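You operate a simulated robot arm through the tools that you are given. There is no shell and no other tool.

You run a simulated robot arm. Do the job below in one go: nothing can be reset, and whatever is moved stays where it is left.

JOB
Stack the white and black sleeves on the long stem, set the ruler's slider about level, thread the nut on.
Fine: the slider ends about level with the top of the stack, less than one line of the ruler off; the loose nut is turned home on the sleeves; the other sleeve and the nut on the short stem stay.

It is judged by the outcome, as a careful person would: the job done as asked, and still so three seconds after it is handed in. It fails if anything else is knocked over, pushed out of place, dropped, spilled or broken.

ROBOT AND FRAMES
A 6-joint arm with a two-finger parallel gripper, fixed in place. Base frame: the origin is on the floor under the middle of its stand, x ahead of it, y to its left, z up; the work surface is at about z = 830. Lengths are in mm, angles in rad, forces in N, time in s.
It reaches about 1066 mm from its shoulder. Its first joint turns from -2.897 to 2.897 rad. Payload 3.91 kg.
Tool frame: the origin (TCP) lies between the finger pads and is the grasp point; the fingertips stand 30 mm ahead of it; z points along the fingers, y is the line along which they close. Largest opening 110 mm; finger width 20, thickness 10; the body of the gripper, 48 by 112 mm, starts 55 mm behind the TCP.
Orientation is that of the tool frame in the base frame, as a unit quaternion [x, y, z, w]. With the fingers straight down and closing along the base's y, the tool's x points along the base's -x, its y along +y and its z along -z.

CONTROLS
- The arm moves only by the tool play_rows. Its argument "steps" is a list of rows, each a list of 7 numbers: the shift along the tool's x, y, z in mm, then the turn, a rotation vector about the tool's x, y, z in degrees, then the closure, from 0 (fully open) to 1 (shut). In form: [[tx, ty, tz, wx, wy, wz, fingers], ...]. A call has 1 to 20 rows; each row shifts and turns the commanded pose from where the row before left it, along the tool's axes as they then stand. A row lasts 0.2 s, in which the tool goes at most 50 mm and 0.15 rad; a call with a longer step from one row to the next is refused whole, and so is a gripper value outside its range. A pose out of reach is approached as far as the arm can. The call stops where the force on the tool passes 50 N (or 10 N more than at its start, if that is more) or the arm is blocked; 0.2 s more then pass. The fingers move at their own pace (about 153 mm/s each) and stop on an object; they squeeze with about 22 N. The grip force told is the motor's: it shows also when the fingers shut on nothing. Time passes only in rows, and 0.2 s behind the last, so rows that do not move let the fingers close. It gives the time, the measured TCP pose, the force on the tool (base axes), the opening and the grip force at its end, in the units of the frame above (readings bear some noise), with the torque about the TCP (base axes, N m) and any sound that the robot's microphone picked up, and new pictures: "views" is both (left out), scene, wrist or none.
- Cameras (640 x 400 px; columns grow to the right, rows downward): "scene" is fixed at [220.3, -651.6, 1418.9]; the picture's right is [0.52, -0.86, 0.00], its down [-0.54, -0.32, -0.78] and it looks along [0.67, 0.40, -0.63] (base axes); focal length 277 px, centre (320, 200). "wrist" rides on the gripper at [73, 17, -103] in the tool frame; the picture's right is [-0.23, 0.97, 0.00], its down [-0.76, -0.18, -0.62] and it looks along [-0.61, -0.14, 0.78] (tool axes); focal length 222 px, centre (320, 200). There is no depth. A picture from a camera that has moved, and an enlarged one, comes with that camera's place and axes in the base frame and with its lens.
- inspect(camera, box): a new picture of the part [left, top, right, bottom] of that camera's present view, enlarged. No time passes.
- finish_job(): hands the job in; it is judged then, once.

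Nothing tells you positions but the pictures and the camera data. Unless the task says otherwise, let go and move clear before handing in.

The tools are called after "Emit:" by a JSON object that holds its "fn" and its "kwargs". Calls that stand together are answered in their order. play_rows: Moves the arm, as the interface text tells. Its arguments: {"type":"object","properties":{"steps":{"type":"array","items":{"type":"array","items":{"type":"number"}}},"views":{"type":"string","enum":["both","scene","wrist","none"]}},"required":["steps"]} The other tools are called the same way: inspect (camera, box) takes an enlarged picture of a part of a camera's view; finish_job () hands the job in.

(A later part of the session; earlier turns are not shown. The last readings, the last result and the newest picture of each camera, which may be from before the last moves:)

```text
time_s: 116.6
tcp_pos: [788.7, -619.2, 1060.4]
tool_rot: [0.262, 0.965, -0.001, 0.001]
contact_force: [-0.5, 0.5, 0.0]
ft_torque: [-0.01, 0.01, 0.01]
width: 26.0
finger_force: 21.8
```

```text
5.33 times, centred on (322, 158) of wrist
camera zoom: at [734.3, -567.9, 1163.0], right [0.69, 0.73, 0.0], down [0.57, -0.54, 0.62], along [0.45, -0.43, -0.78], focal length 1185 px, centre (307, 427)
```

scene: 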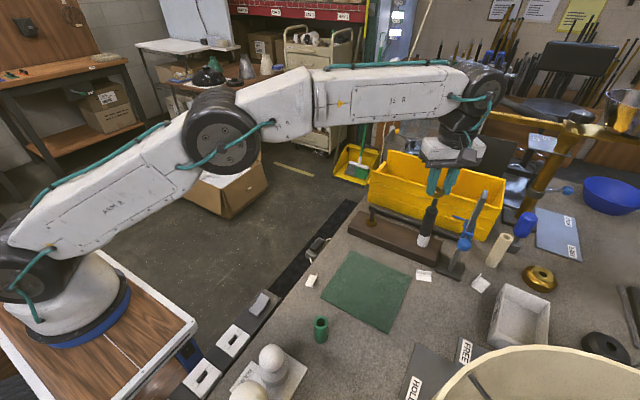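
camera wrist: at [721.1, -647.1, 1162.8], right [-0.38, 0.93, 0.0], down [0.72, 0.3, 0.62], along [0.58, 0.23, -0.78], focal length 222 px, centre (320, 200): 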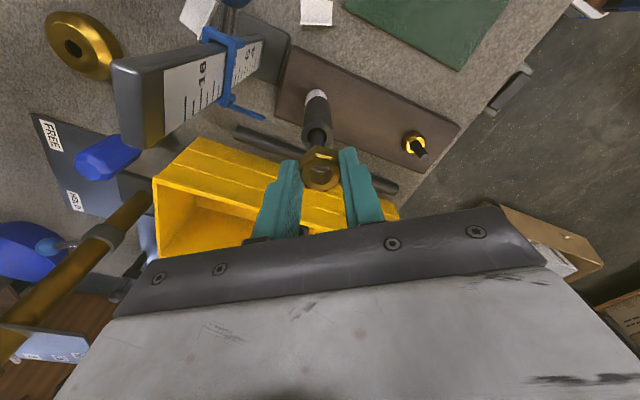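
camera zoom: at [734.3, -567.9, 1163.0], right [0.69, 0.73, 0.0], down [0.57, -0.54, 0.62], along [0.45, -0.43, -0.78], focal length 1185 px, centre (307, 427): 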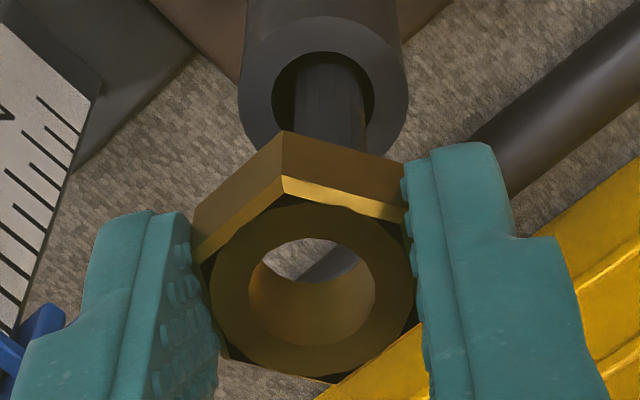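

The nut is about 15 mm high and sits about (-3.0,-1.2) mm off the stem axis. I'll correct that, lower to just above the tip and recheck.

Emit:
{"fn": "play_rows", "kwargs": {"steps": [[-2.0, 2.5, 0, 0, 0, 0, 0.9], [0, 0, 5, 0, 0, 0, 0.9], [0, 0, 5, 0, 0, 0, 0.9], [0, 0, 0, 0, 0, 0, 0.9], [0, 0, 0, 0, 0, 0, 0.9], [0, 0, 0, 0, 0, 0, 0.9]], "views": "none"}}

Emit:
{"fn": "inspect", "kwargs": {"camera": "scene", "box": [430, 180, 460, 210]}}

Emit:
{"fn": "inspect", "kwargs": {"camera": "wrist", "box": [295, 120, 350, 195]}}

```text
time_s: 118.0
tcp_pos: [791.8, -620.3, 1050.5]
tool_rot: [0.261, 0.965, -0.001, 0.0]
contact_force: [-0.2, -0.1, 0.1]
ft_torque: [0.0, -0.01, -0.03]
width: 26.1
finger_force: 21.8
```

```text
13.33 times, centred on (445, 195) of scene
camera zoom: at [220.3, -651.6, 1418.9], right [0.52, -0.86, 0.0], down [-0.54, -0.32, -0.78], along [0.67, 0.4, -0.63], focal length 3698 px, centre (-1347, 267)
```

zoom: 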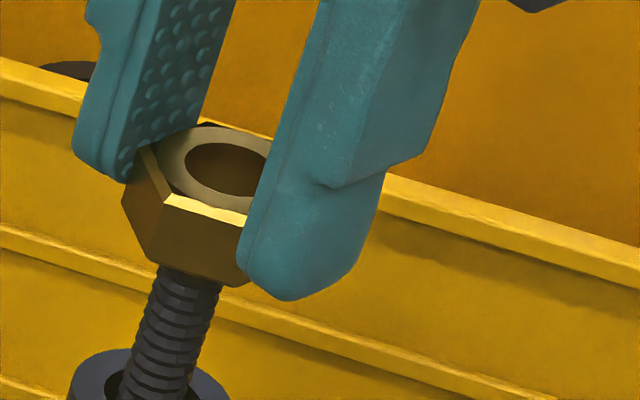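

```text
5.33 times, centred on (322, 158) of wrist
camera zoom: at [737.8, -568.1, 1153.1], right [0.69, 0.73, 0.0], down [0.57, -0.54, 0.62], along [0.45, -0.43, -0.78], focal length 1185 px, centre (307, 427)
```

zoom: 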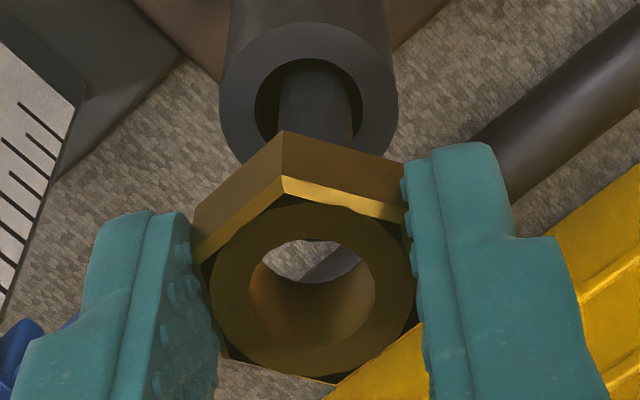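

The nut is now centred to within about half a mm. I'll lower gently until it meets the tip.

Emit:
{"fn": "play_rows", "kwargs": {"steps": [[0, 0.5, 0, 0, 0, 0, 0.9], [0, 0, 2, 0, 0, 0, 0.9], [0, 0, 2, 0, 0, 0, 0.9], [0, 0, 0, 0, 0, 0, 0.9], [0, 0, 0, 0, 0, 0, 0.9]], "views": "none"}}

```text
time_s: 119.2
tcp_pos: [791.5, -617.9, 1045.9]
tool_rot: [0.261, 0.965, -0.001, 0.001]
contact_force: [0.4, 0.2, 0.5]
ft_torque: [-0.03, -0.01, 0.01]
width: 25.8
finger_force: 22.3
```

Emit:
{"fn": "inspect", "kwargs": {"camera": "scene", "box": [430, 180, 460, 210]}}

Emit:
{"fn": "inspect", "kwargs": {"camera": "wrist", "box": [295, 120, 350, 195]}}

```text
13.33 times, centred on (445, 195) of scene
camera zoom: at [220.3, -651.6, 1418.9], right [0.52, -0.86, 0.0], down [-0.54, -0.32, -0.78], along [0.67, 0.4, -0.63], focal length 3698 px, centre (-1347, 267)
```

zoom: 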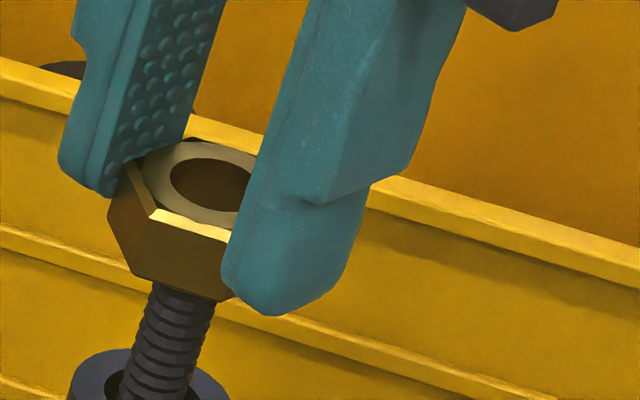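

```text
5.33 times, centred on (322, 158) of wrist
camera zoom: at [737.5, -566.6, 1149.4], right [0.69, 0.73, 0.0], down [0.57, -0.54, 0.62], along [0.45, -0.43, -0.78], focal length 1185 px, centre (307, 427)
```

zoom: 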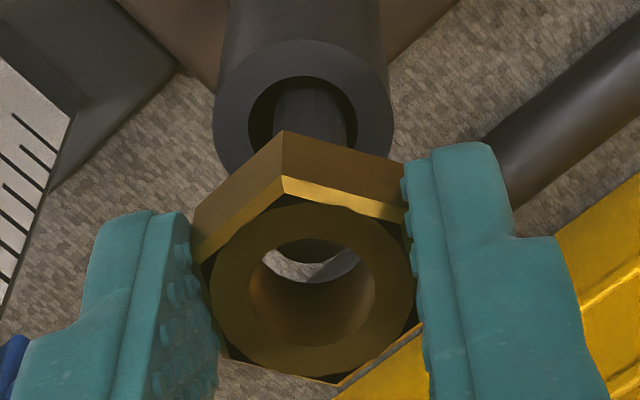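

There's about 1.5 mm of y drift, with small moves seeming to stick and then release. I'll correct and recheck.

Emit:
{"fn": "play_rows", "kwargs": {"steps": [[-1.2, -0.8, 0, 0, 0, 0, 0.9], [0, 0, 0, 0, 0, 0, 0.9], [0, 0, 0, 0, 0, 0, 0.9], [0, 0, 0, 0, 0, 0, 0.9]], "views": "none"}}

Emit:
{"fn": "inspect", "kwargs": {"camera": "scene", "box": [430, 180, 460, 210]}}

Emit:
{"fn": "inspect", "kwargs": {"camera": "wrist", "box": [295, 120, 350, 195]}}

```text
time_s: 120.2
tcp_pos: [792.4, -618.4, 1047.3]
tool_rot: [0.262, 0.965, 0.0, 0.001]
contact_force: [-0.3, -0.1, 0.1]
ft_torque: [-0.01, 0.02, 0.03]
width: 26.1
finger_force: 21.8
```

```text
13.33 times, centred on (445, 195) of scene
camera zoom: at [220.3, -651.6, 1418.9], right [0.52, -0.86, 0.0], down [-0.54, -0.32, -0.78], along [0.67, 0.4, -0.63], focal length 3698 px, centre (-1347, 267)
```

zoom: 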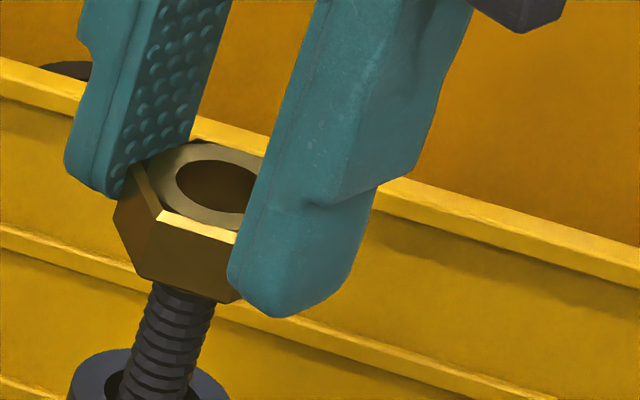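

```text
5.33 times, centred on (322, 158) of wrist
camera zoom: at [738.0, -567.6, 1149.1], right [0.69, 0.73, 0.0], down [0.57, -0.54, 0.62], along [0.45, -0.43, -0.78], focal length 1185 px, centre (307, 427)
```

zoom: 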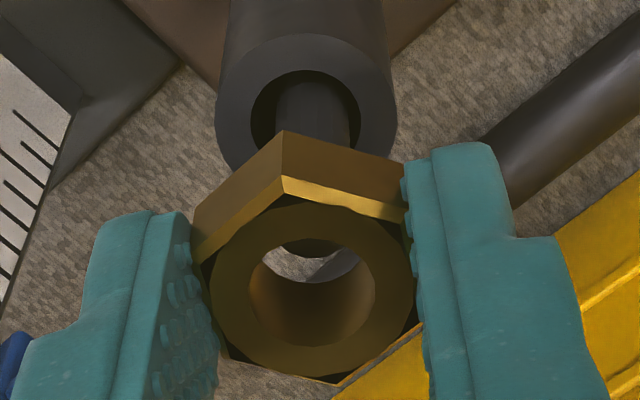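

The nut is centred to within about 0.4 mm. Now I'll lower in small steps to meet the tip.

Emit:
{"fn": "play_rows", "kwargs": {"steps": [[0, 0, 2, 0, 0, 0, 0.9], [0, 0, 2, 0, 0, 0, 0.9], [0, 0, 0, 0, 0, 0, 0.9]], "views": "none"}}

```text
time_s: 121.0
tcp_pos: [793.4, -618.5, 1042.8]
tool_rot: [0.262, 0.965, -0.001, 0.0]
contact_force: [-0.1, -0.4, 0.5]
ft_torque: [0.03, 0.02, -0.03]
width: 26.1
finger_force: 22.2
```

Emit:
{"fn": "play_rows", "kwargs": {"steps": [[0, 0, 2, 0, 0, 0, 0.9], [0, 0, 2, 0, 0, 0, 0.9], [0, 0, 0, 0, 0, 0, 0.9]], "views": "none"}}

Emit:
{"fn": "inspect", "kwargs": {"camera": "scene", "box": [430, 180, 460, 210]}}

Emit:
{"fn": "inspect", "kwargs": {"camera": "wrist", "box": [295, 120, 350, 195]}}

```text
time_s: 121.8
tcp_pos: [791.9, -618.8, 1039.2]
tool_rot: [0.261, 0.965, -0.001, 0.001]
contact_force: [-0.4, 0.7, -0.1]
ft_torque: [-0.01, 0.01, -0.02]
width: 26.0
finger_force: 22.0
```

```text
13.33 times, centred on (445, 195) of scene
camera zoom: at [220.3, -651.6, 1418.9], right [0.52, -0.86, 0.0], down [-0.54, -0.32, -0.78], along [0.67, 0.4, -0.63], focal length 3698 px, centre (-1347, 267)
```

zoom: 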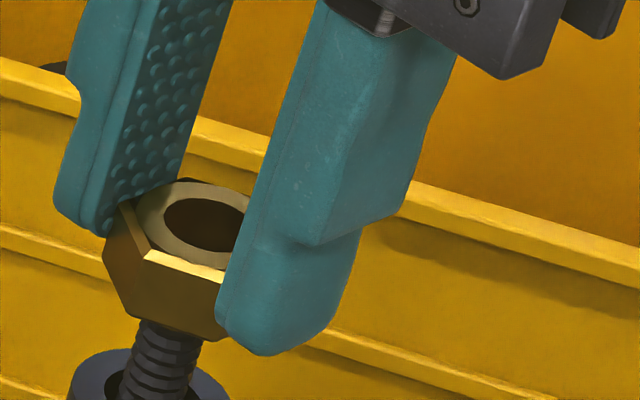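

```text
5.33 times, centred on (322, 158) of wrist
camera zoom: at [737.7, -567.7, 1140.8], right [0.69, 0.73, 0.0], down [0.57, -0.54, 0.63], along [0.45, -0.43, -0.78], focal length 1185 px, centre (307, 427)
```

zoom: 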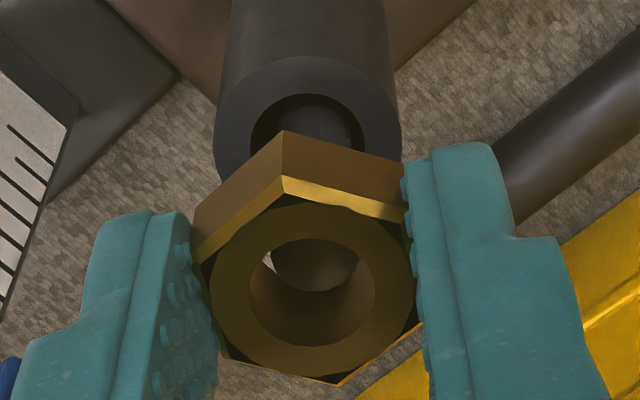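

The stem tip shows inside the nut's bore and is well centred, with no force so far. I'll continue down in small steps to find where the thread engages.

Emit:
{"fn": "play_rows", "kwargs": {"steps": [[0, 0, 1.5, 0, 0, 0, 0.9], [0, 0, 1.5, 0, 0, 0, 0.9], [0, 0, 0, 0, 0, 0, 0.9]], "views": "none"}}

```text
time_s: 122.6
tcp_pos: [791.7, -620.7, 1036.3]
tool_rot: [0.262, 0.965, -0.001, 0.001]
contact_force: [-0.5, 0.5, 0.3]
ft_torque: [0.0, -0.02, 0.0]
width: 26.0
finger_force: 22.8
```

Emit:
{"fn": "play_rows", "kwargs": {"steps": [[0, 0, 1.5, 0, 0, 0, 0.9], [0, 0, 1.5, 0, 0, 0, 0.9], [0, 0, 0, 0, 0, 0, 0.9]], "views": "none"}}

Emit:
{"fn": "inspect", "kwargs": {"camera": "scene", "box": [430, 180, 460, 210]}}

Emit:
{"fn": "inspect", "kwargs": {"camera": "wrist", "box": [295, 120, 350, 195]}}

```text
time_s: 123.4
tcp_pos: [792.2, -619.3, 1033.2]
tool_rot: [0.261, 0.965, -0.001, 0.0]
contact_force: [0.6, 0.0, -1.0]
ft_torque: [0.01, -0.02, 0.0]
width: 26.1
finger_force: 22.0
```

```text
13.33 times, centred on (445, 195) of scene
camera zoom: at [220.3, -651.6, 1418.9], right [0.52, -0.86, 0.0], down [-0.54, -0.32, -0.78], along [0.67, 0.4, -0.63], focal length 3698 px, centre (-1347, 267)
```

zoom: 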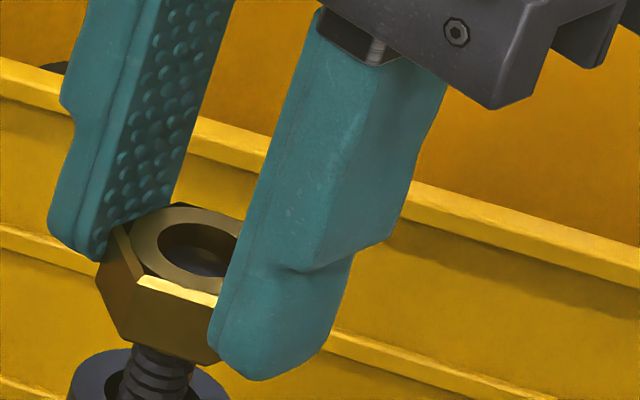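

```text
5.33 times, centred on (322, 158) of wrist
camera zoom: at [738.0, -567.9, 1135.2], right [0.69, 0.73, 0.0], down [0.57, -0.54, 0.62], along [0.45, -0.43, -0.78], focal length 1185 px, centre (307, 427)
```

zoom: 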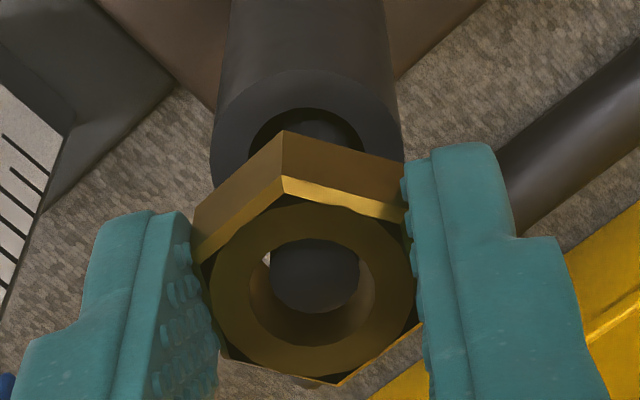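

The nut slides over the tip without resistance, with the stem about 10 mm into it. I'll start turning clockwise while descending slowly, rotating about the nut's own centre, and watch the force and torque.

Emit:
{"fn": "play_rows", "kwargs": {"steps": [[0, 0.26, 0.3, 0, 0, 8.4, 0.9], [0, 0.26, 0.3, 0, 0, 8.4, 0.9], [0, 0.26, 0.3, 0, 0, 8.4, 0.9], [0, 0.26, 0.3, 0, 0, 8.4, 0.9], [0, 0.26, 0.3, 0, 0, 8.4, 0.9], [0, 0.26, 0.3, 0, 0, 8.4, 0.9], [0, 0.26, 0.3, 0, 0, 8.4, 0.9], [0, 0.26, 0.3, 0, 0, 8.4, 0.9], [0, 0.26, 0.3, 0, 0, 8.4, 0.9], [0, 0.26, 0.3, 0, 0, 8.4, 0.9], [0, 0, 0, 0, 0, 0, 0.9]], "views": "none"}}

Emit:
{"fn": "inspect", "kwargs": {"camera": "scene", "box": [425, 175, 465, 215]}}

Emit:
{"fn": "inspect", "kwargs": {"camera": "wrist", "box": [285, 100, 360, 200]}}

```text
time_s: 125.8
tcp_pos: [795.3, -618.3, 1029.9]
tool_rot: [0.841, 0.542, 0.0, 0.002]
contact_force: [-0.3, 0.3, -0.3]
ft_torque: [0.02, -0.01, 0.01]
width: 26.3
finger_force: 21.6
```

```text
10.00 times, centred on (445, 195) of scene
camera zoom: at [220.3, -651.6, 1418.9], right [0.52, -0.86, 0.0], down [-0.54, -0.32, -0.78], along [0.67, 0.4, -0.63], focal length 2773 px, centre (-930, 250)
```

zoom: 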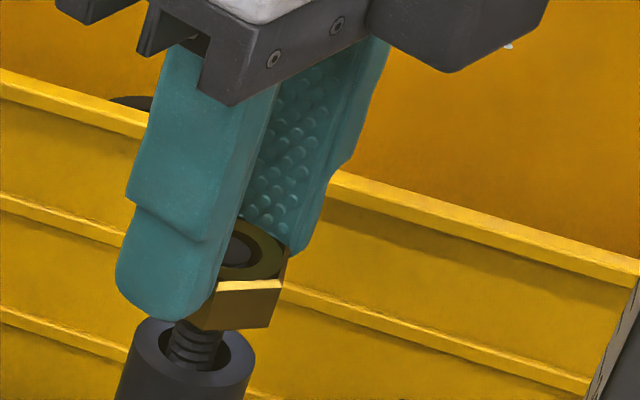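

```text
4.00 times, centred on (322, 150) of wrist
camera zoom: at [840.0, -558.8, 1132.7], right [0.79, -0.61, 0.0], down [-0.48, -0.62, 0.62], along [-0.38, -0.5, -0.78], focal length 888 px, centre (310, 400)
```

zoom: 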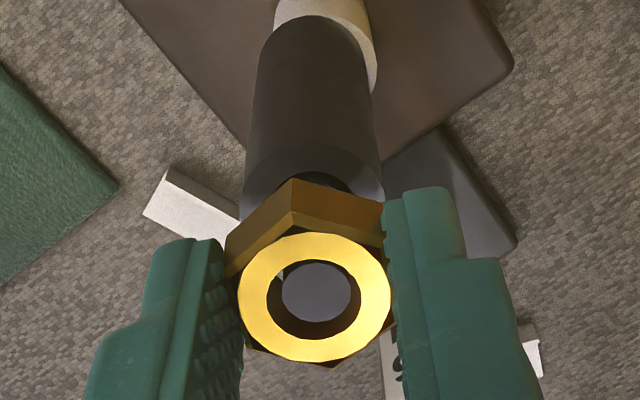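

The nut turns freely and the stem stays centred in it. I'll continue turning clockwise while lowering toward the sleeves.

Emit:
{"fn": "play_rows", "kwargs": {"steps": [[0, 0.26, 1, 0, 0, 8.4, 0.9], [0, 0.26, 1, 0, 0, 8.4, 0.9], [0, 0.26, 1, 0, 0, 8.4, 0.9], [0, 0.26, 1, 0, 0, 8.4, 0.9], [0, 0.26, 1, 0, 0, 8.4, 0.9], [0, 0.26, 1, 0, 0, 8.4, 0.9], [0, 0.26, 1, 0, 0, 8.4, 0.9], [0, 0.26, 1, 0, 0, 8.4, 0.9], [0, 0.26, 1, 0, 0, 8.4, 0.9], [0, 0.26, 1, 0, 0, 8.4, 0.9], [0, 0, 0, 0, 0, 0, 0.9]], "views": "none"}}

Emit:
{"fn": "inspect", "kwargs": {"camera": "scene", "box": [420, 170, 480, 220]}}

Emit:
{"fn": "inspect", "kwargs": {"camera": "wrist", "box": [285, 100, 360, 200]}}

```text
time_s: 128.2
tcp_pos: [795.5, -620.4, 1019.7]
tool_rot: [0.987, -0.159, 0.001, 0.003]
contact_force: [20.9, -18.7, -0.5]
ft_torque: [-0.48, -0.66, 0.02]
width: 26.2
finger_force: 21.7
```

```text
8.00 times, centred on (450, 195) of scene
camera zoom: at [220.3, -651.6, 1418.9], right [0.52, -0.86, 0.0], down [-0.54, -0.32, -0.78], along [0.67, 0.4, -0.63], focal length 2219 px, centre (-720, 240)
```

zoom: 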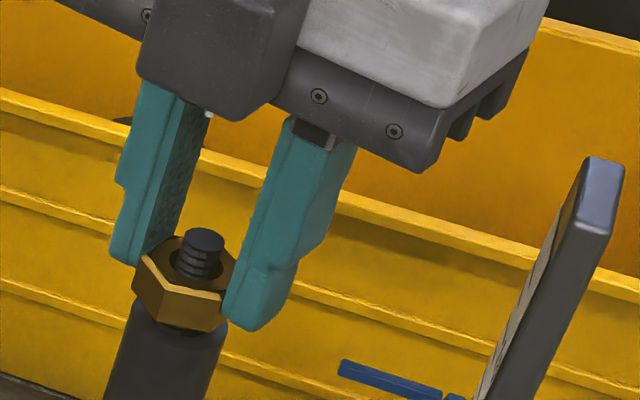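

```text
4.00 times, centred on (322, 150) of wrist
camera zoom: at [859.4, -659.3, 1122.7], right [-0.52, -0.85, 0.0], down [-0.67, 0.41, 0.62], along [-0.53, 0.32, -0.79], focal length 888 px, centre (310, 400)
```

zoom: 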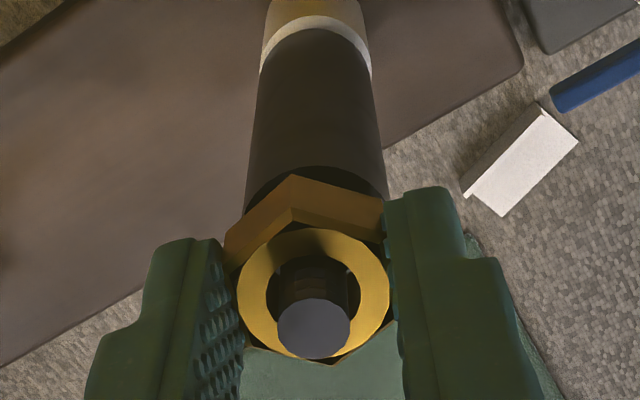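

There's about 28 N of side force now. I'll look closely before moving further.

Emit:
{"fn": "inspect", "kwargs": {"camera": "scene", "box": [430, 190, 455, 215]}}

Emit:
{"fn": "inspect", "kwargs": {"camera": "wrist", "box": [300, 150, 345, 195]}}

Emit:
{"fn": "inspect", "kwargs": {"camera": "scene", "box": [400, 100, 520, 230]}}

```text
16.00 times, centred on (442, 202) of scene
camera zoom: at [220.3, -651.6, 1418.9], right [0.52, -0.86, 0.0], down [-0.54, -0.32, -0.78], along [0.67, 0.4, -0.63], focal length 4437 px, centre (-1640, 160)
```

zoom: 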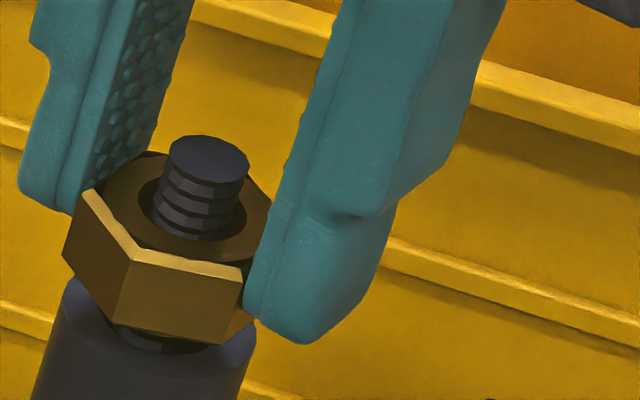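

```text
8.89 times, centred on (322, 172) of wrist
camera zoom: at [859.4, -659.3, 1122.7], right [-0.52, -0.85, 0.0], down [-0.67, 0.41, 0.62], along [-0.53, 0.32, -0.79], focal length 1974 px, centre (298, 444)
```

zoom: 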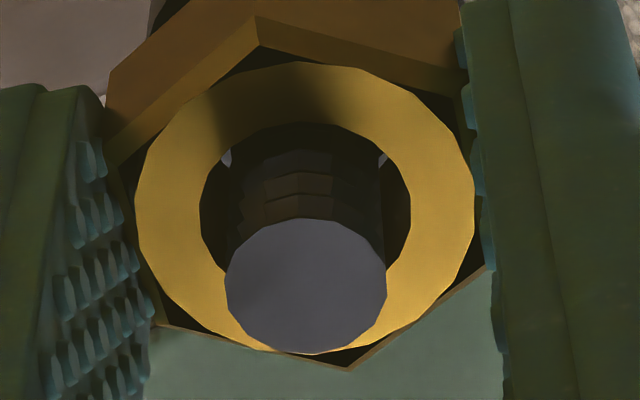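

```text
3.08 times, centred on (460, 165) of scene
camera zoom: at [220.3, -651.6, 1418.9], right [0.52, -0.86, 0.0], down [-0.54, -0.32, -0.78], along [0.67, 0.4, -0.63], focal length 853 px, centre (-111, 308)
```

zoom: 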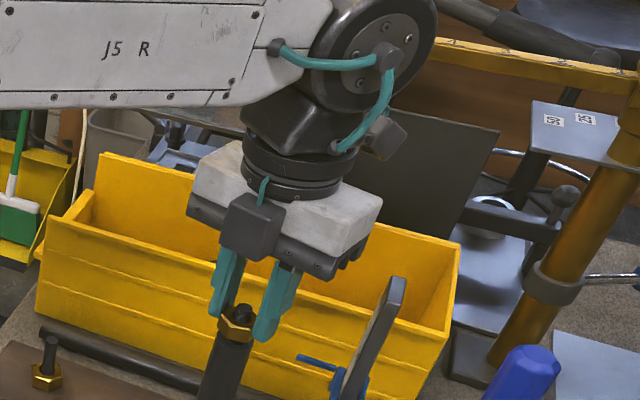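

The stem is roughly centred in the nut, but the hand is being pushed toward +x,-y. I'll ease the hand that way and see if the force drops.

Emit:
{"fn": "play_rows", "kwargs": {"steps": [[0.8, 0.35, 0, 0, 0, 0, 0.9], [0, 0, 0, 0, 0, 0, 0.9], [0, 0, 0, 0, 0, 0, 0.9]], "views": "none"}}

```text
time_s: 129.0
tcp_pos: [796.2, -620.8, 1021.4]
tool_rot: [0.987, -0.159, 0.0, 0.0]
contact_force: [0.1, 0.5, 0.6]
ft_torque: [-0.02, 0.01, 0.04]
width: 26.3
finger_force: 22.2
```

The side force has vanished. I'll lower the remaining few mm onto the sleeve, checking the force.

Emit:
{"fn": "play_rows", "kwargs": {"steps": [[0, 0, 1.5, 0, 0, 0, 0.9], [0, 0, 1.5, 0, 0, 0, 0.9], [0, 0, 0, 0, 0, 0, 0.9]], "views": "none"}}

```text
time_s: 129.8
tcp_pos: [796.7, -620.1, 1020.1]
tool_rot: [0.987, -0.16, 0.001, 0.002]
contact_force: [-3.5, 0.9, 15.6]
ft_torque: [0.18, 0.21, -0.01]
width: 25.9
finger_force: 21.4
```

The nut is now resisting downward motion with about 15 N. I'll check whether it's on the sleeve already or held by the thread.

Emit:
{"fn": "inspect", "kwargs": {"camera": "scene", "box": [425, 190, 460, 220]}}

Emit:
{"fn": "inspect", "kwargs": {"camera": "wrist", "box": [285, 100, 360, 200]}}

```text
13.33 times, centred on (442, 205) of scene
camera zoom: at [220.3, -651.6, 1418.9], right [0.52, -0.86, 0.0], down [-0.54, -0.32, -0.78], along [0.67, 0.4, -0.63], focal length 3698 px, centre (-1313, 133)
```

zoom: 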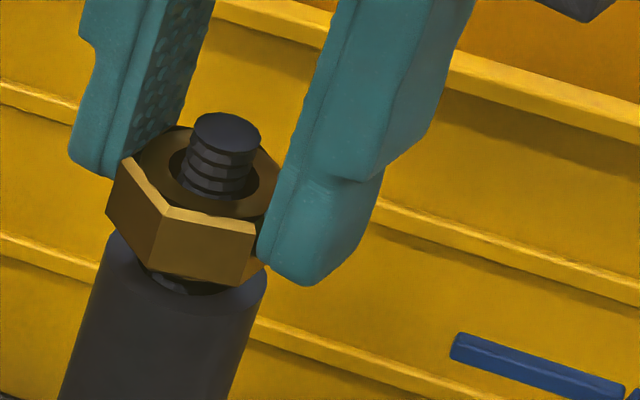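

```text
4.00 times, centred on (322, 150) of wrist
camera zoom: at [859.5, -659.2, 1122.7], right [-0.52, -0.85, 0.0], down [-0.67, 0.41, 0.62], along [-0.53, 0.32, -0.79], focal length 888 px, centre (310, 400)
```

zoom: 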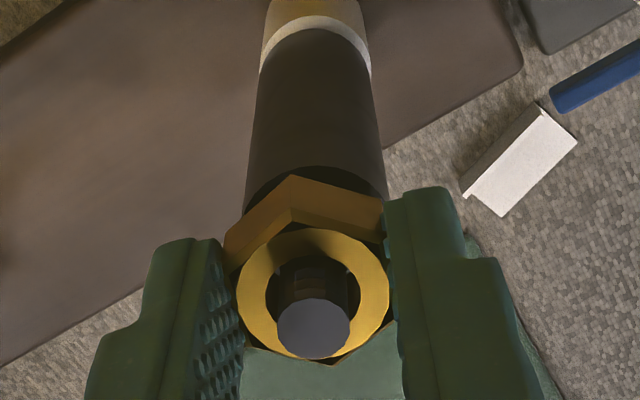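

There's still a gap of about 6 mm between nut and sleeve, so the thread has taken hold and it must be turned down. I'll turn clockwise with the present light downward load and see whether it advances.

Emit:
{"fn": "play_rows", "kwargs": {"steps": [[0, 0.26, 0, 0, 0, 8.4, 0.9], [0, 0.26, 0, 0, 0, 8.4, 0.9], [0, 0.26, 0, 0, 0, 8.4, 0.9], [0, 0, 0, 0, 0, 0, 0.9]], "views": "none"}}

```text
time_s: 130.8
tcp_pos: [792.4, -627.0, 1016.8]
tool_rot: [0.941, -0.339, 0.004, -0.002]
contact_force: [41.0, 24.4, 14.5]
ft_torque: [0.76, -1.17, -0.2]
width: 39.3
finger_force: 23.1
out of reach, approached as far as the arm can: row 3
```

Something slipped: the fingers opened to 39 mm, there's side force and a reach warning. I'll stop and look.

Emit:
{"fn": "inspect", "kwargs": {"camera": "scene", "box": [415, 170, 475, 225]}}

Emit:
{"fn": "inspect", "kwargs": {"camera": "wrist", "box": [240, 80, 400, 220]}}

Emit:
{"fn": "inspect", "kwargs": {"camera": "scene", "box": [380, 60, 540, 260]}}

```text
7.27 times, centred on (445, 198) of scene
camera zoom: at [220.3, -651.6, 1418.9], right [0.52, -0.86, 0.0], down [-0.54, -0.32, -0.78], along [0.67, 0.4, -0.63], focal length 2017 px, centre (-589, 218)
```

zoom: 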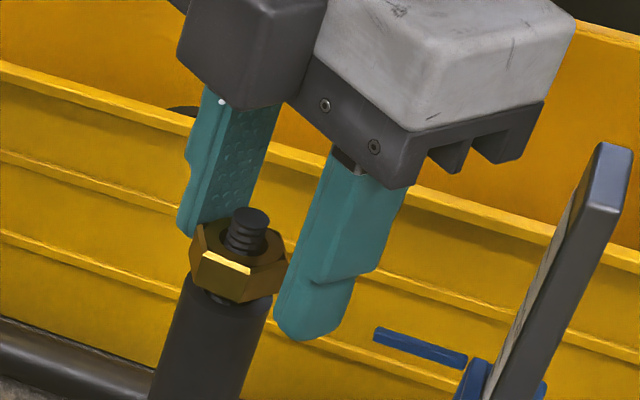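

```text
2.86 times, centred on (320, 150) of wrist
camera zoom: at [835.6, -686.3, 1119.9], right [-0.8, -0.6, -0.01], down [-0.48, 0.62, 0.62], along [-0.37, 0.5, -0.78], focal length 635 px, centre (320, 343)
```

zoom: 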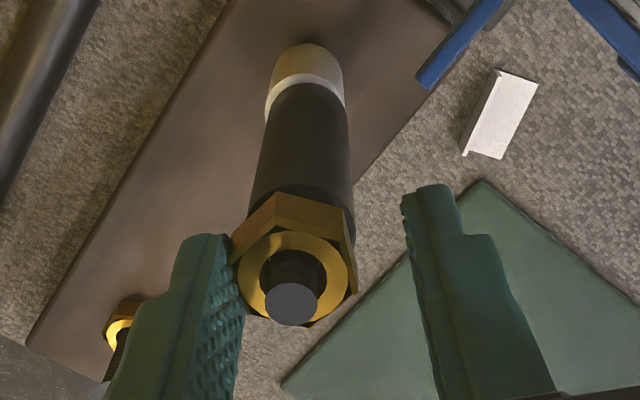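

```text
2.00 times, centred on (460, 160) of scene
camera zoom: at [220.3, -651.6, 1418.9], right [0.52, -0.86, 0.0], down [-0.54, -0.32, -0.78], along [0.67, 0.4, -0.63], focal length 555 px, centre (40, 280)
```

zoom: 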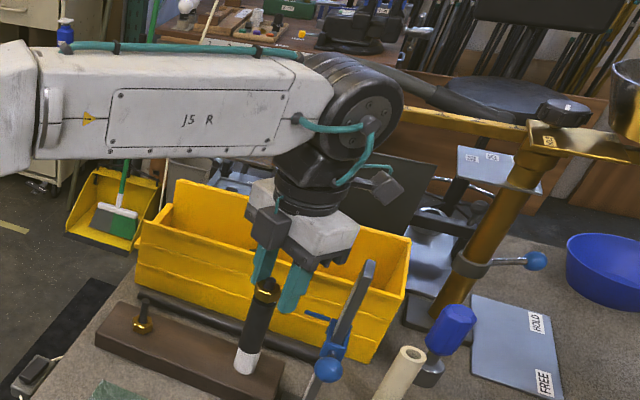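

The hand hit a joint limit and shifted about 7 mm, so only one finger is on the nut. The nut itself is still on the stem and upright. I'll open the fingers to relieve the load.

Emit:
{"fn": "play_rows", "kwargs": {"steps": [[0, 0, 0, 0, 0, 0, 0.6], [0, 0, 0, 0, 0, 0, 0.6]], "views": "none"}}

```text
time_s: 131.4
tcp_pos: [787.9, -629.6, 1017.3]
tool_rot: [0.94, -0.341, 0.001, -0.001]
contact_force: [6.6, 10.8, -4.1]
ft_torque: [0.18, -0.05, 0.03]
width: 49.9
finger_force: 5.9
```

I'll shift the hand back so the nut is centred between the open fingers, moving away from the slider pointer.

Emit:
{"fn": "play_rows", "kwargs": {"steps": [[0, -4, 0, 0, 0, 0, 0.55], [-1, -4, 0, 0, 0, 0, 0.55], [0, 0, 0, 0, 0, 0, 0.55]], "views": "none"}}

Emit:
{"fn": "inspect", "kwargs": {"camera": "wrist", "box": [240, 80, 400, 220]}}

Emit:
{"fn": "inspect", "kwargs": {"camera": "scene", "box": [415, 170, 475, 225]}}

```text
time_s: 132.2
tcp_pos: [792.1, -623.2, 1017.5]
tool_rot: [0.942, -0.337, 0.004, -0.003]
contact_force: [0.3, 0.7, -0.5]
ft_torque: [0.01, -0.02, -0.02]
width: 49.2
finger_force: 0.0
```

```text
2.86 times, centred on (320, 150) of wrist
camera zoom: at [835.8, -682.9, 1120.0], right [-0.79, -0.61, -0.01], down [-0.48, 0.62, 0.62], along [-0.37, 0.5, -0.78], focal length 635 px, centre (320, 343)
```

zoom: 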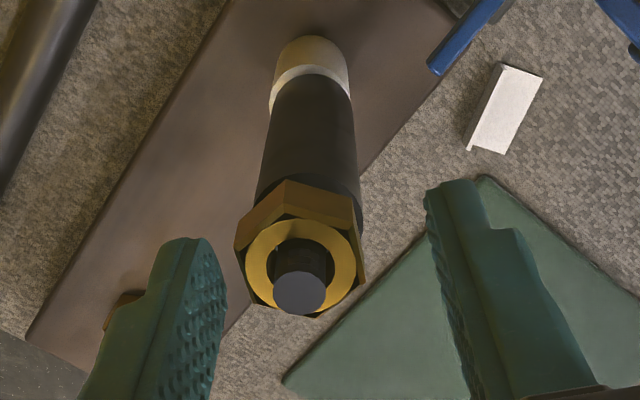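

```text
7.27 times, centred on (445, 198) of scene
camera zoom: at [220.3, -651.6, 1418.9], right [0.52, -0.86, 0.0], down [-0.54, -0.32, -0.78], along [0.67, 0.4, -0.63], focal length 2017 px, centre (-589, 218)
```

zoom: 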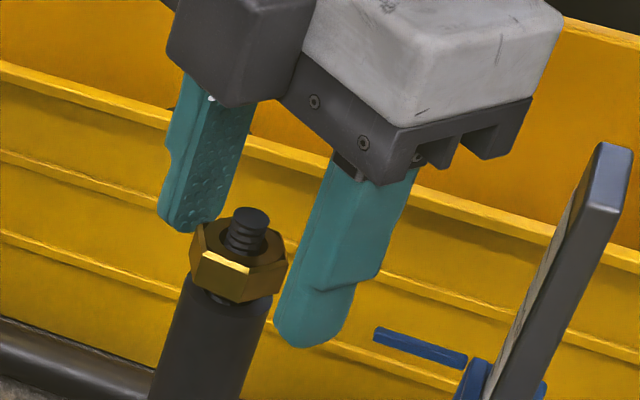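

The nut stays where it is on the thread when released, which is good. I'll centre the hand on the nut and rotate back counter-clockwise with the fingers open, ready for another turn.

Emit:
{"fn": "play_rows", "kwargs": {"steps": [[2, -3.5, 0, 0, 0, 0, 0.55], [0, 0, 0, 0, 0, -8.4, 0.55], [0, 0, 0, 0, 0, -8.4, 0.55], [0, 0, 0, 0, 0, -8.4, 0.55], [0, 0, 0, 0, 0, 0, 0.55], [0, 0, 0, 0, 0, 0, 0.55]], "views": "none"}}

Emit:
{"fn": "inspect", "kwargs": {"camera": "wrist", "box": [240, 80, 400, 220]}}

```text
time_s: 133.6
tcp_pos: [797.8, -621.4, 1017.8]
tool_rot: [0.992, -0.127, 0.003, -0.002]
contact_force: [-0.6, 0.2, 0.3]
ft_torque: [-0.01, 0.02, -0.02]
width: 49.4
finger_force: 0.0
```

```text
2.86 times, centred on (320, 150) of wrist
camera zoom: at [861.2, -655.8, 1119.7], right [-0.47, -0.89, 0.0], down [-0.7, 0.36, 0.62], along [-0.55, 0.29, -0.78], focal length 635 px, centre (320, 343)
```

zoom: 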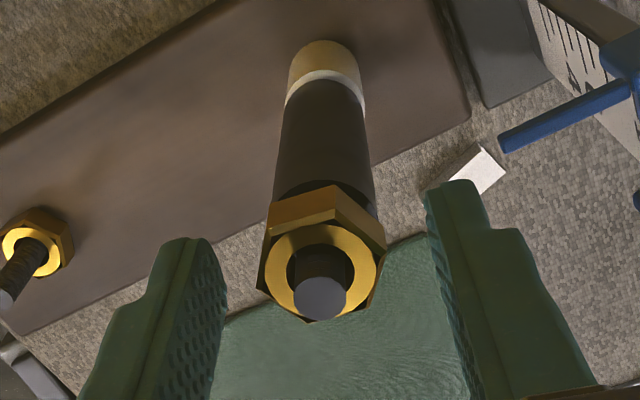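

The nut is well centred in the hand. I'll continue rotating back counter-clockwise.

Emit:
{"fn": "play_rows", "kwargs": {"steps": [[0, 0, 0, 0, 0, -8.4, 0.55], [0, 0, 0, 0, 0, -8.4, 0.55], [0, 0, 0, 0, 0, -8.4, 0.55], [0, 0, 0, 0, 0, -8.4, 0.55], [0, 0, 0, 0, 0, -8.4, 0.55], [0, 0, 0, 0, 0, -8.4, 0.55], [0, 0, 0, 0, 0, -8.4, 0.55], [0, 0, 0, 0, 0, -8.4, 0.55], [0, 0, 0, 0, 0, -8.4, 0.55], [0, 0, 0, 0, 0, -8.4, 0.55], [0, 0, 0, 0, 0, -8.4, 0.55], [0, 0, 0, 0, 0, -8.4, 0.55], [0, 0, 0, 0, 0, -8.4, 0.55], [0, 0, 0, 0, 0, -8.4, 0.55], [0, 0, 0, 0, 0, -8.4, 0.55], [0, 0, 0, 0, 0, -8.4, 0.55], [0, 0, 0, 0, 0, 0, 0.55], [0, 0, 0, 0, 0, 0, 0.55]], "views": "none"}}

Emit:
{"fn": "inspect", "kwargs": {"camera": "wrist", "box": [240, 80, 400, 220]}}

Emit:
{"fn": "inspect", "kwargs": {"camera": "scene", "box": [415, 170, 475, 225]}}

```text
time_s: 137.4
tcp_pos: [796.9, -621.4, 1017.3]
tool_rot: [0.502, 0.865, 0.001, 0.002]
contact_force: [0.3, 0.8, -0.1]
ft_torque: [-0.01, 0.0, -0.01]
width: 49.5
finger_force: 0.1
```

```text
2.86 times, centred on (320, 150) of wrist
camera zoom: at [774.4, -550.0, 1119.4], right [0.96, 0.29, 0.0], down [0.22, -0.75, 0.62], along [0.18, -0.6, -0.78], focal length 635 px, centre (320, 343)
```

zoom: 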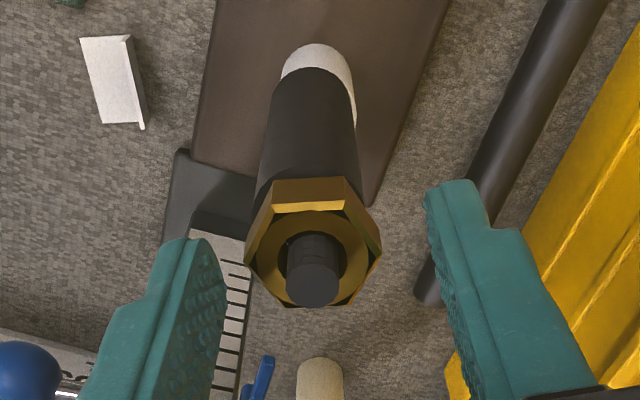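

```text
7.27 times, centred on (445, 198) of scene
camera zoom: at [220.3, -651.6, 1418.9], right [0.52, -0.86, 0.0], down [-0.54, -0.32, -0.78], along [0.67, 0.4, -0.63], focal length 2017 px, centre (-589, 218)
```

zoom: 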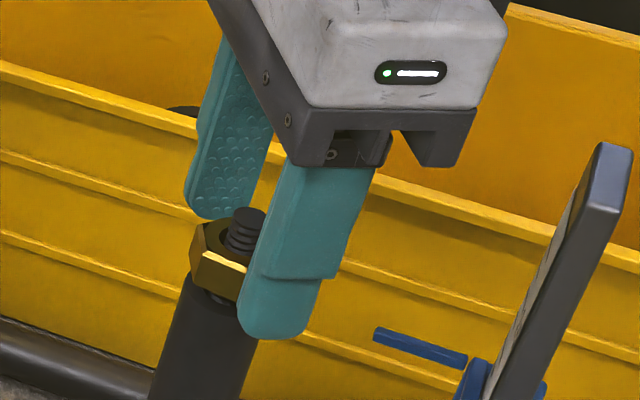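

I'll zoom in to read the nut's flat orientation for the next grip.

Emit:
{"fn": "inspect", "kwargs": {"camera": "wrist", "box": [288, 135, 350, 195]}}

```text
6.67 times, centred on (319, 165) of wrist
camera zoom: at [774.4, -550.0, 1119.4], right [0.96, 0.29, 0.0], down [0.22, -0.75, 0.62], along [0.18, -0.6, -0.78], focal length 1481 px, centre (327, 433)
```

zoom: 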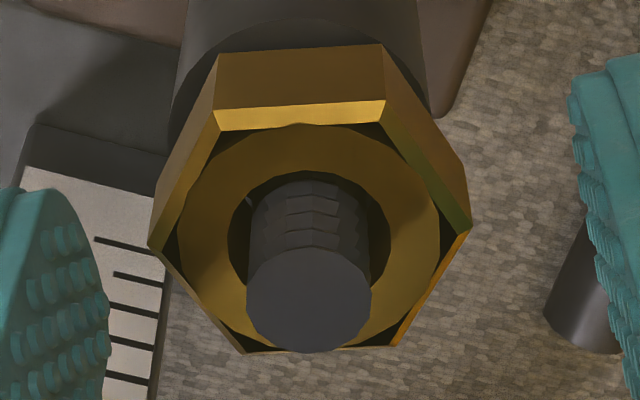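

The flats are at 9.75° + 60°k in the tool frame. I'll centre the hand on the stem and rotate counter-clockwise about 80° so the fingers line up with a pair of flats at yaw about +20°.

Emit:
{"fn": "play_rows", "kwargs": {"steps": [[1.6, -0.9, 0, 0, 0, 0, 0.55], [0, 0, 0, 0, 0, -8.03, 0.55], [0, 0, 0, 0, 0, -8.03, 0.55], [0, 0, 0, 0, 0, -8.03, 0.55], [0, 0, 0, 0, 0, -8.03, 0.55], [0, 0, 0, 0, 0, -8.03, 0.55], [0, 0, 0, 0, 0, -8.03, 0.55], [0, 0, 0, 0, 0, -8.03, 0.55], [0, 0, 0, 0, 0, -8.03, 0.55], [0, 0, 0, 0, 0, -8.03, 0.55], [0, 0, 0, 0, 0, -8.03, 0.55], [0, 0, 0, 0, 0, 0, 0.55], [0, 0, 0, 0, 0, 0, 0.55]], "views": "none"}}

Emit:
{"fn": "inspect", "kwargs": {"camera": "wrist", "box": [260, 110, 380, 210]}}

Emit:
{"fn": "inspect", "kwargs": {"camera": "scene", "box": [415, 170, 475, 225]}}

```text
time_s: 140.2
tcp_pos: [795.4, -620.4, 1017.0]
tool_rot: [-0.175, 0.985, 0.0, 0.002]
contact_force: [-0.1, 0.1, 0.0]
ft_torque: [-0.02, -0.01, 0.0]
width: 49.5
finger_force: 0.1
```

```text
4.00 times, centred on (320, 160) of wrist
camera zoom: at [719.7, -628.4, 1118.8], right [-0.12, 0.99, 0.0], down [0.77, 0.09, 0.63], along [0.62, 0.08, -0.78], focal length 888 px, centre (320, 360)
```

zoom: 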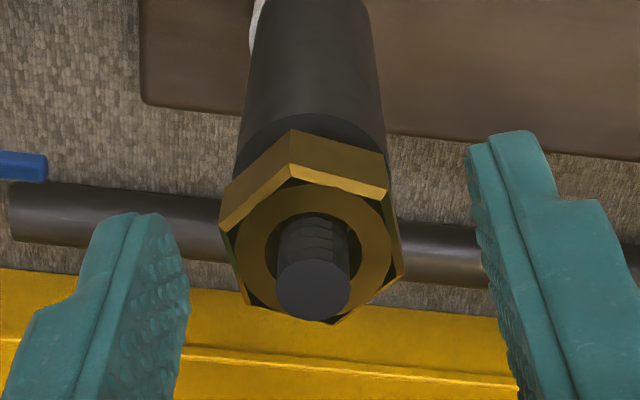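

```text
7.27 times, centred on (445, 198) of scene
camera zoom: at [220.3, -651.6, 1418.9], right [0.52, -0.86, 0.0], down [-0.54, -0.32, -0.78], along [0.67, 0.4, -0.63], focal length 2017 px, centre (-589, 218)
```

zoom: 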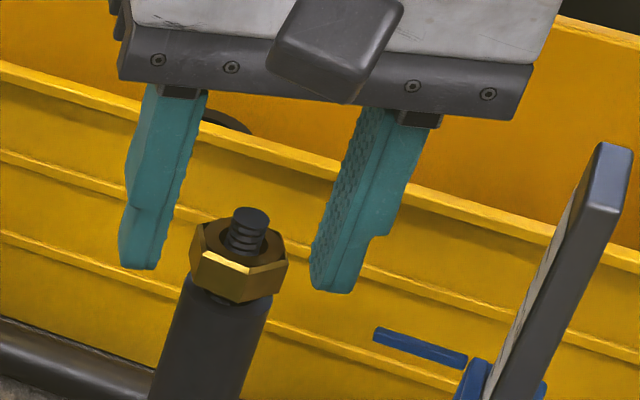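

I'll zoom the scene view to see how far the nut now sits above the sleeve.

Emit:
{"fn": "inspect", "kwargs": {"camera": "scene", "box": [428, 192, 458, 222]}}

Emit:
{"fn": "inspect", "kwargs": {"camera": "wrist", "box": [295, 125, 345, 185]}}

```text
13.33 times, centred on (443, 207) of scene
camera zoom: at [220.3, -651.6, 1418.9], right [0.52, -0.86, 0.0], down [-0.54, -0.32, -0.78], along [0.67, 0.4, -0.63], focal length 3698 px, centre (-1320, 107)
```

zoom: 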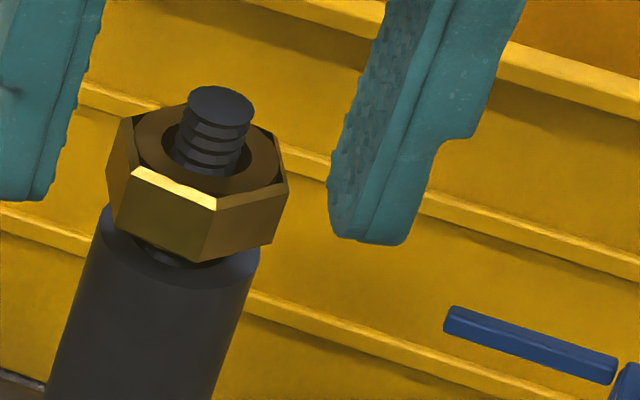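

```text
6.67 times, centred on (320, 155) of wrist
camera zoom: at [719.7, -628.4, 1118.8], right [-0.12, 0.99, 0.0], down [0.77, 0.09, 0.63], along [0.62, 0.08, -0.78], focal length 1481 px, centre (320, 500)
```

zoom: 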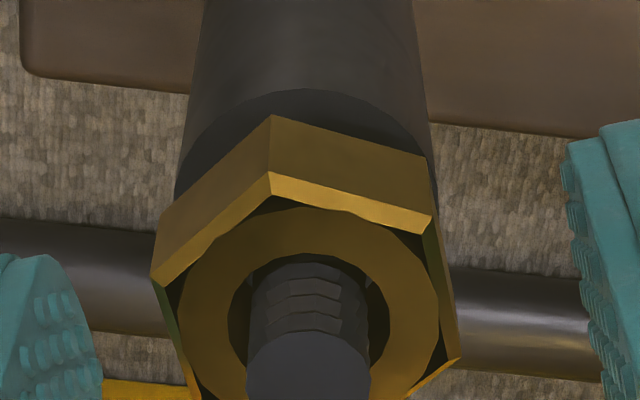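

The nut sits about 6 mm above the sleeve and the hand is centred on the stem. I'll close on the flats and check the forces.

Emit:
{"fn": "play_rows", "kwargs": {"steps": [[0, -0.5, 0, 0, 0, 0, 0.65], [0, 0, 0, 0, 0, 0, 0.72], [0, 0, 0, 0, 0, 0, 0.78], [0, 0, 0, 0, 0, 0, 0.85], [0, 0, 0, 0, 0, 0, 0.9]], "views": "none"}}

Emit:
{"fn": "inspect", "kwargs": {"camera": "wrist", "box": [260, 110, 380, 210]}}

Emit:
{"fn": "inspect", "kwargs": {"camera": "scene", "box": [420, 175, 470, 225]}}

```text
time_s: 141.4
tcp_pos: [795.3, -619.3, 1017.0]
tool_rot: [-0.175, 0.985, 0.0, 0.003]
contact_force: [3.1, -4.8, 0.2]
ft_torque: [-0.07, -0.08, 0.0]
width: 26.3
finger_force: 22.0
```

```text
4.00 times, centred on (320, 160) of wrist
camera zoom: at [720.2, -629.2, 1118.7], right [-0.12, 0.99, 0.0], down [0.77, 0.09, 0.63], along [0.62, 0.08, -0.78], focal length 888 px, centre (320, 360)
```

zoom: 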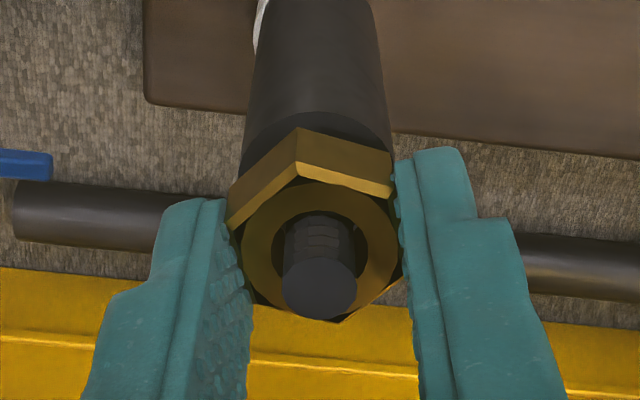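

```text
8.00 times, centred on (445, 200) of scene
camera zoom: at [220.3, -651.6, 1418.9], right [0.52, -0.86, 0.0], down [-0.54, -0.32, -0.78], along [0.67, 0.4, -0.63], focal length 2219 px, centre (-680, 200)
```

zoom: 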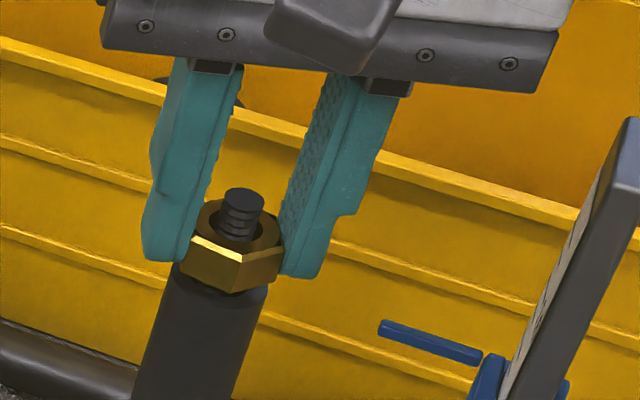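

The nut is gripped on its flats with little side force. I'll turn clockwise about 84° with a slight downward feed and check.

Emit:
{"fn": "play_rows", "kwargs": {"steps": [[0, 0, 0.05, 0, 0, 8.4, 0.9], [0, 0, 0.05, 0, 0, 8.4, 0.9], [0, 0, 0.05, 0, 0, 8.4, 0.9], [0, 0, 0.05, 0, 0, 8.4, 0.9], [0, 0, 0.05, 0, 0, 8.4, 0.9], [0, 0, 0, 0, 0, 0, 0.9]], "views": "none"}}

```text
time_s: 142.8
tcp_pos: [795.5, -620.2, 1015.8]
tool_rot: [0.191, 0.982, 0.001, 0.001]
contact_force: [-3.3, 4.7, -3.5]
ft_torque: [0.05, 0.05, 0.01]
width: 26.1
finger_force: 21.6
```

The nut is pulling the hand down as it turns, so the thread is working. I'll keep turning with slightly more feed.

Emit:
{"fn": "play_rows", "kwargs": {"steps": [[0, 0, 0.1, 0, 0, 8.4, 0.9], [0, 0, 0.1, 0, 0, 8.4, 0.9], [0, 0, 0.1, 0, 0, 8.4, 0.9], [0, 0, 0.1, 0, 0, 8.4, 0.9], [0, 0, 0.1, 0, 0, 8.4, 0.9], [0, 0, 0.1, 0, 0, 8.4, 0.9], [0, 0, 0.1, 0, 0, 8.4, 0.9], [0, 0, 0, 0, 0, 0, 0.9]], "views": "none"}}

```text
time_s: 144.6
tcp_pos: [794.7, -621.5, 1014.3]
tool_rot: [0.649, 0.761, 0.002, 0.001]
contact_force: [-15.4, 0.1, -15.0]
ft_torque: [-0.09, 0.41, 0.01]
width: 26.0
finger_force: 21.9
```

It's pulling down and toward -x with about 15 N each. I'll ease both and see.

Emit:
{"fn": "play_rows", "kwargs": {"steps": [[0.15, -0.9, 0.8, 0, 0, 0, 0.9], [0, 0, 0, 0, 0, 0, 0.9], [0, 0, 0, 0, 0, 0, 0.9]], "views": "none"}}

Emit:
{"fn": "inspect", "kwargs": {"camera": "wrist", "box": [260, 110, 380, 210]}}

Emit:
{"fn": "inspect", "kwargs": {"camera": "scene", "box": [425, 185, 465, 225]}}

```text
time_s: 145.4
tcp_pos: [794.8, -621.5, 1014.4]
tool_rot: [0.648, 0.762, 0.003, 0.001]
contact_force: [-15.5, -3.5, -7.1]
ft_torque: [-0.11, 0.49, 0.03]
width: 26.4
finger_force: 21.9
```

```text
4.00 times, centred on (320, 160) of wrist
camera zoom: at [799.1, -547.0, 1117.1], right [1.0, -0.07, 0.01], down [-0.06, -0.78, 0.62], along [-0.04, -0.62, -0.78], focal length 888 px, centre (320, 360)
```

zoom: 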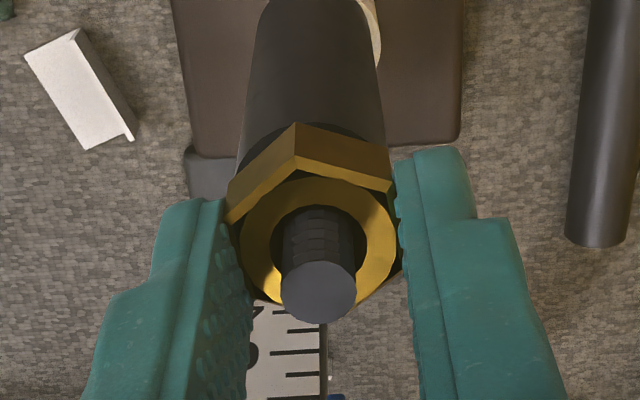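

```text
10.00 times, centred on (445, 205) of scene
camera zoom: at [220.3, -651.6, 1418.9], right [0.52, -0.86, 0.0], down [-0.54, -0.32, -0.78], along [0.67, 0.4, -0.63], focal length 2773 px, centre (-930, 150)
```

zoom: 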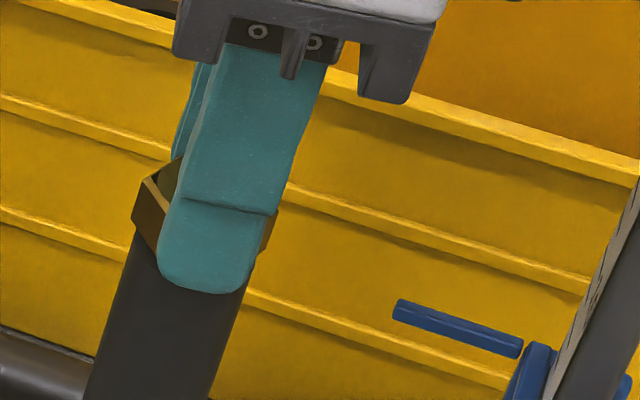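

Emit:
{"fn": "play_rows", "kwargs": {"steps": [[0, -1.0, 0.3, 0, 0, 0, 0.9], [0, 0, 0, 0, 0, 0, 0.9], [0, 0, 0, 0, 0, 0, 0.9]], "views": "none"}}

```text
time_s: 146.2
tcp_pos: [794.8, -621.6, 1014.8]
tool_rot: [0.647, 0.762, 0.003, 0.003]
contact_force: [-0.4, -9.7, 1.1]
ft_torque: [-0.2, 0.07, -0.03]
width: 26.3
finger_force: 22.0
```

The forces are mostly relieved. The nut sits about 1.5 mm off the hand's axis, so I'll compensate for that while turning and feeding down further.

Emit:
{"fn": "play_rows", "kwargs": {"steps": [[-0.5, -0.1, 0, 0, 0, 0, 0.9], [0, -0.2, 0.12, 0, 0, 8.4, 0.9], [0, -0.2, 0.12, 0, 0, 8.4, 0.9], [0, -0.2, 0.12, 0, 0, 8.4, 0.9], [0, -0.2, 0.12, 0, 0, 8.4, 0.9], [0, -0.2, 0.12, 0, 0, 8.4, 0.9], [0, 0, 0, 0, 0, 0, 0.9]], "views": "none"}}

```text
time_s: 147.8
tcp_pos: [794.2, -620.5, 1013.3]
tool_rot: [0.878, 0.479, 0.003, 0.001]
contact_force: [25.8, -14.7, 7.8]
ft_torque: [-0.64, -0.46, -0.06]
width: 26.3
finger_force: 22.3
```

Emit:
{"fn": "play_rows", "kwargs": {"steps": [[0, 1.2, -0.2, 0, 0, 0, 0.9], [0, 0, 0, 0, 0, 0, 0.9], [0, 0, 0, 0, 0, 0, 0.9]], "views": "none"}}

Emit:
{"fn": "inspect", "kwargs": {"camera": "scene", "box": [425, 185, 465, 225]}}

Emit:
{"fn": "inspect", "kwargs": {"camera": "wrist", "box": [260, 110, 380, 210]}}

```text
time_s: 148.6
tcp_pos: [793.4, -620.6, 1012.6]
tool_rot: [0.878, 0.479, 0.002, 0.0]
contact_force: [13.5, 0.1, -1.8]
ft_torque: [-0.06, -0.22, 0.01]
width: 26.3
finger_force: 21.8
```

```text
10.00 times, centred on (445, 205) of scene
camera zoom: at [220.3, -651.6, 1418.9], right [0.52, -0.86, 0.0], down [-0.54, -0.32, -0.78], along [0.67, 0.4, -0.63], focal length 2773 px, centre (-930, 150)
```

zoom: 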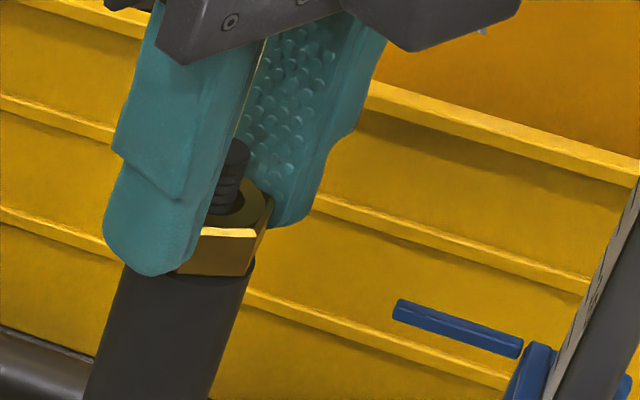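

```text
4.00 times, centred on (320, 160) of wrist
camera zoom: at [846.8, -569.5, 1116.2], right [0.7, -0.72, 0.0], down [-0.56, -0.55, 0.62], along [-0.44, -0.43, -0.78], focal length 888 px, centre (320, 360)
```

zoom: 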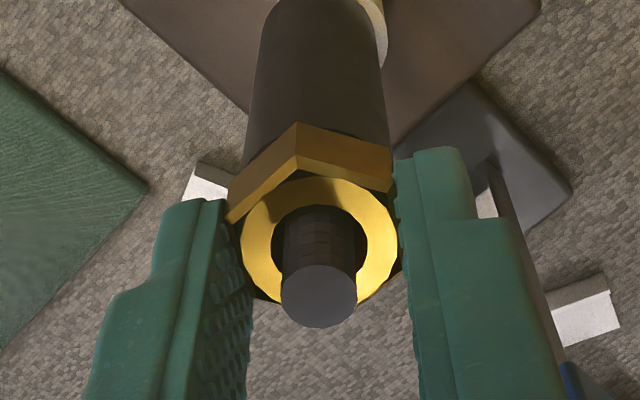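

The nut has come down close to the sleeve, with about 2 mm left. I'll ease the side force and keep turning with a light feed.

Emit:
{"fn": "play_rows", "kwargs": {"steps": [[0.3, 0.5, 0, 0, 0, 0, 0.9], [0, 0, 0.15, 0, 0, 8.4, 0.9], [0, 0, 0.15, 0, 0, 8.4, 0.9], [0, 0, 0.15, 0, 0, 8.4, 0.9], [0, 0, 0.15, 0, 0, 8.4, 0.9], [0, 0, 0, 0, 0, 0, 0.9]], "views": "none"}}

```text
time_s: 150.0
tcp_pos: [794.1, -620.4, 1013.7]
tool_rot: [0.979, 0.203, 0.002, -0.001]
contact_force: [-26.4, 21.2, -5.6]
ft_torque: [0.56, 0.81, 0.37]
width: 29.8
finger_force: 21.7
```

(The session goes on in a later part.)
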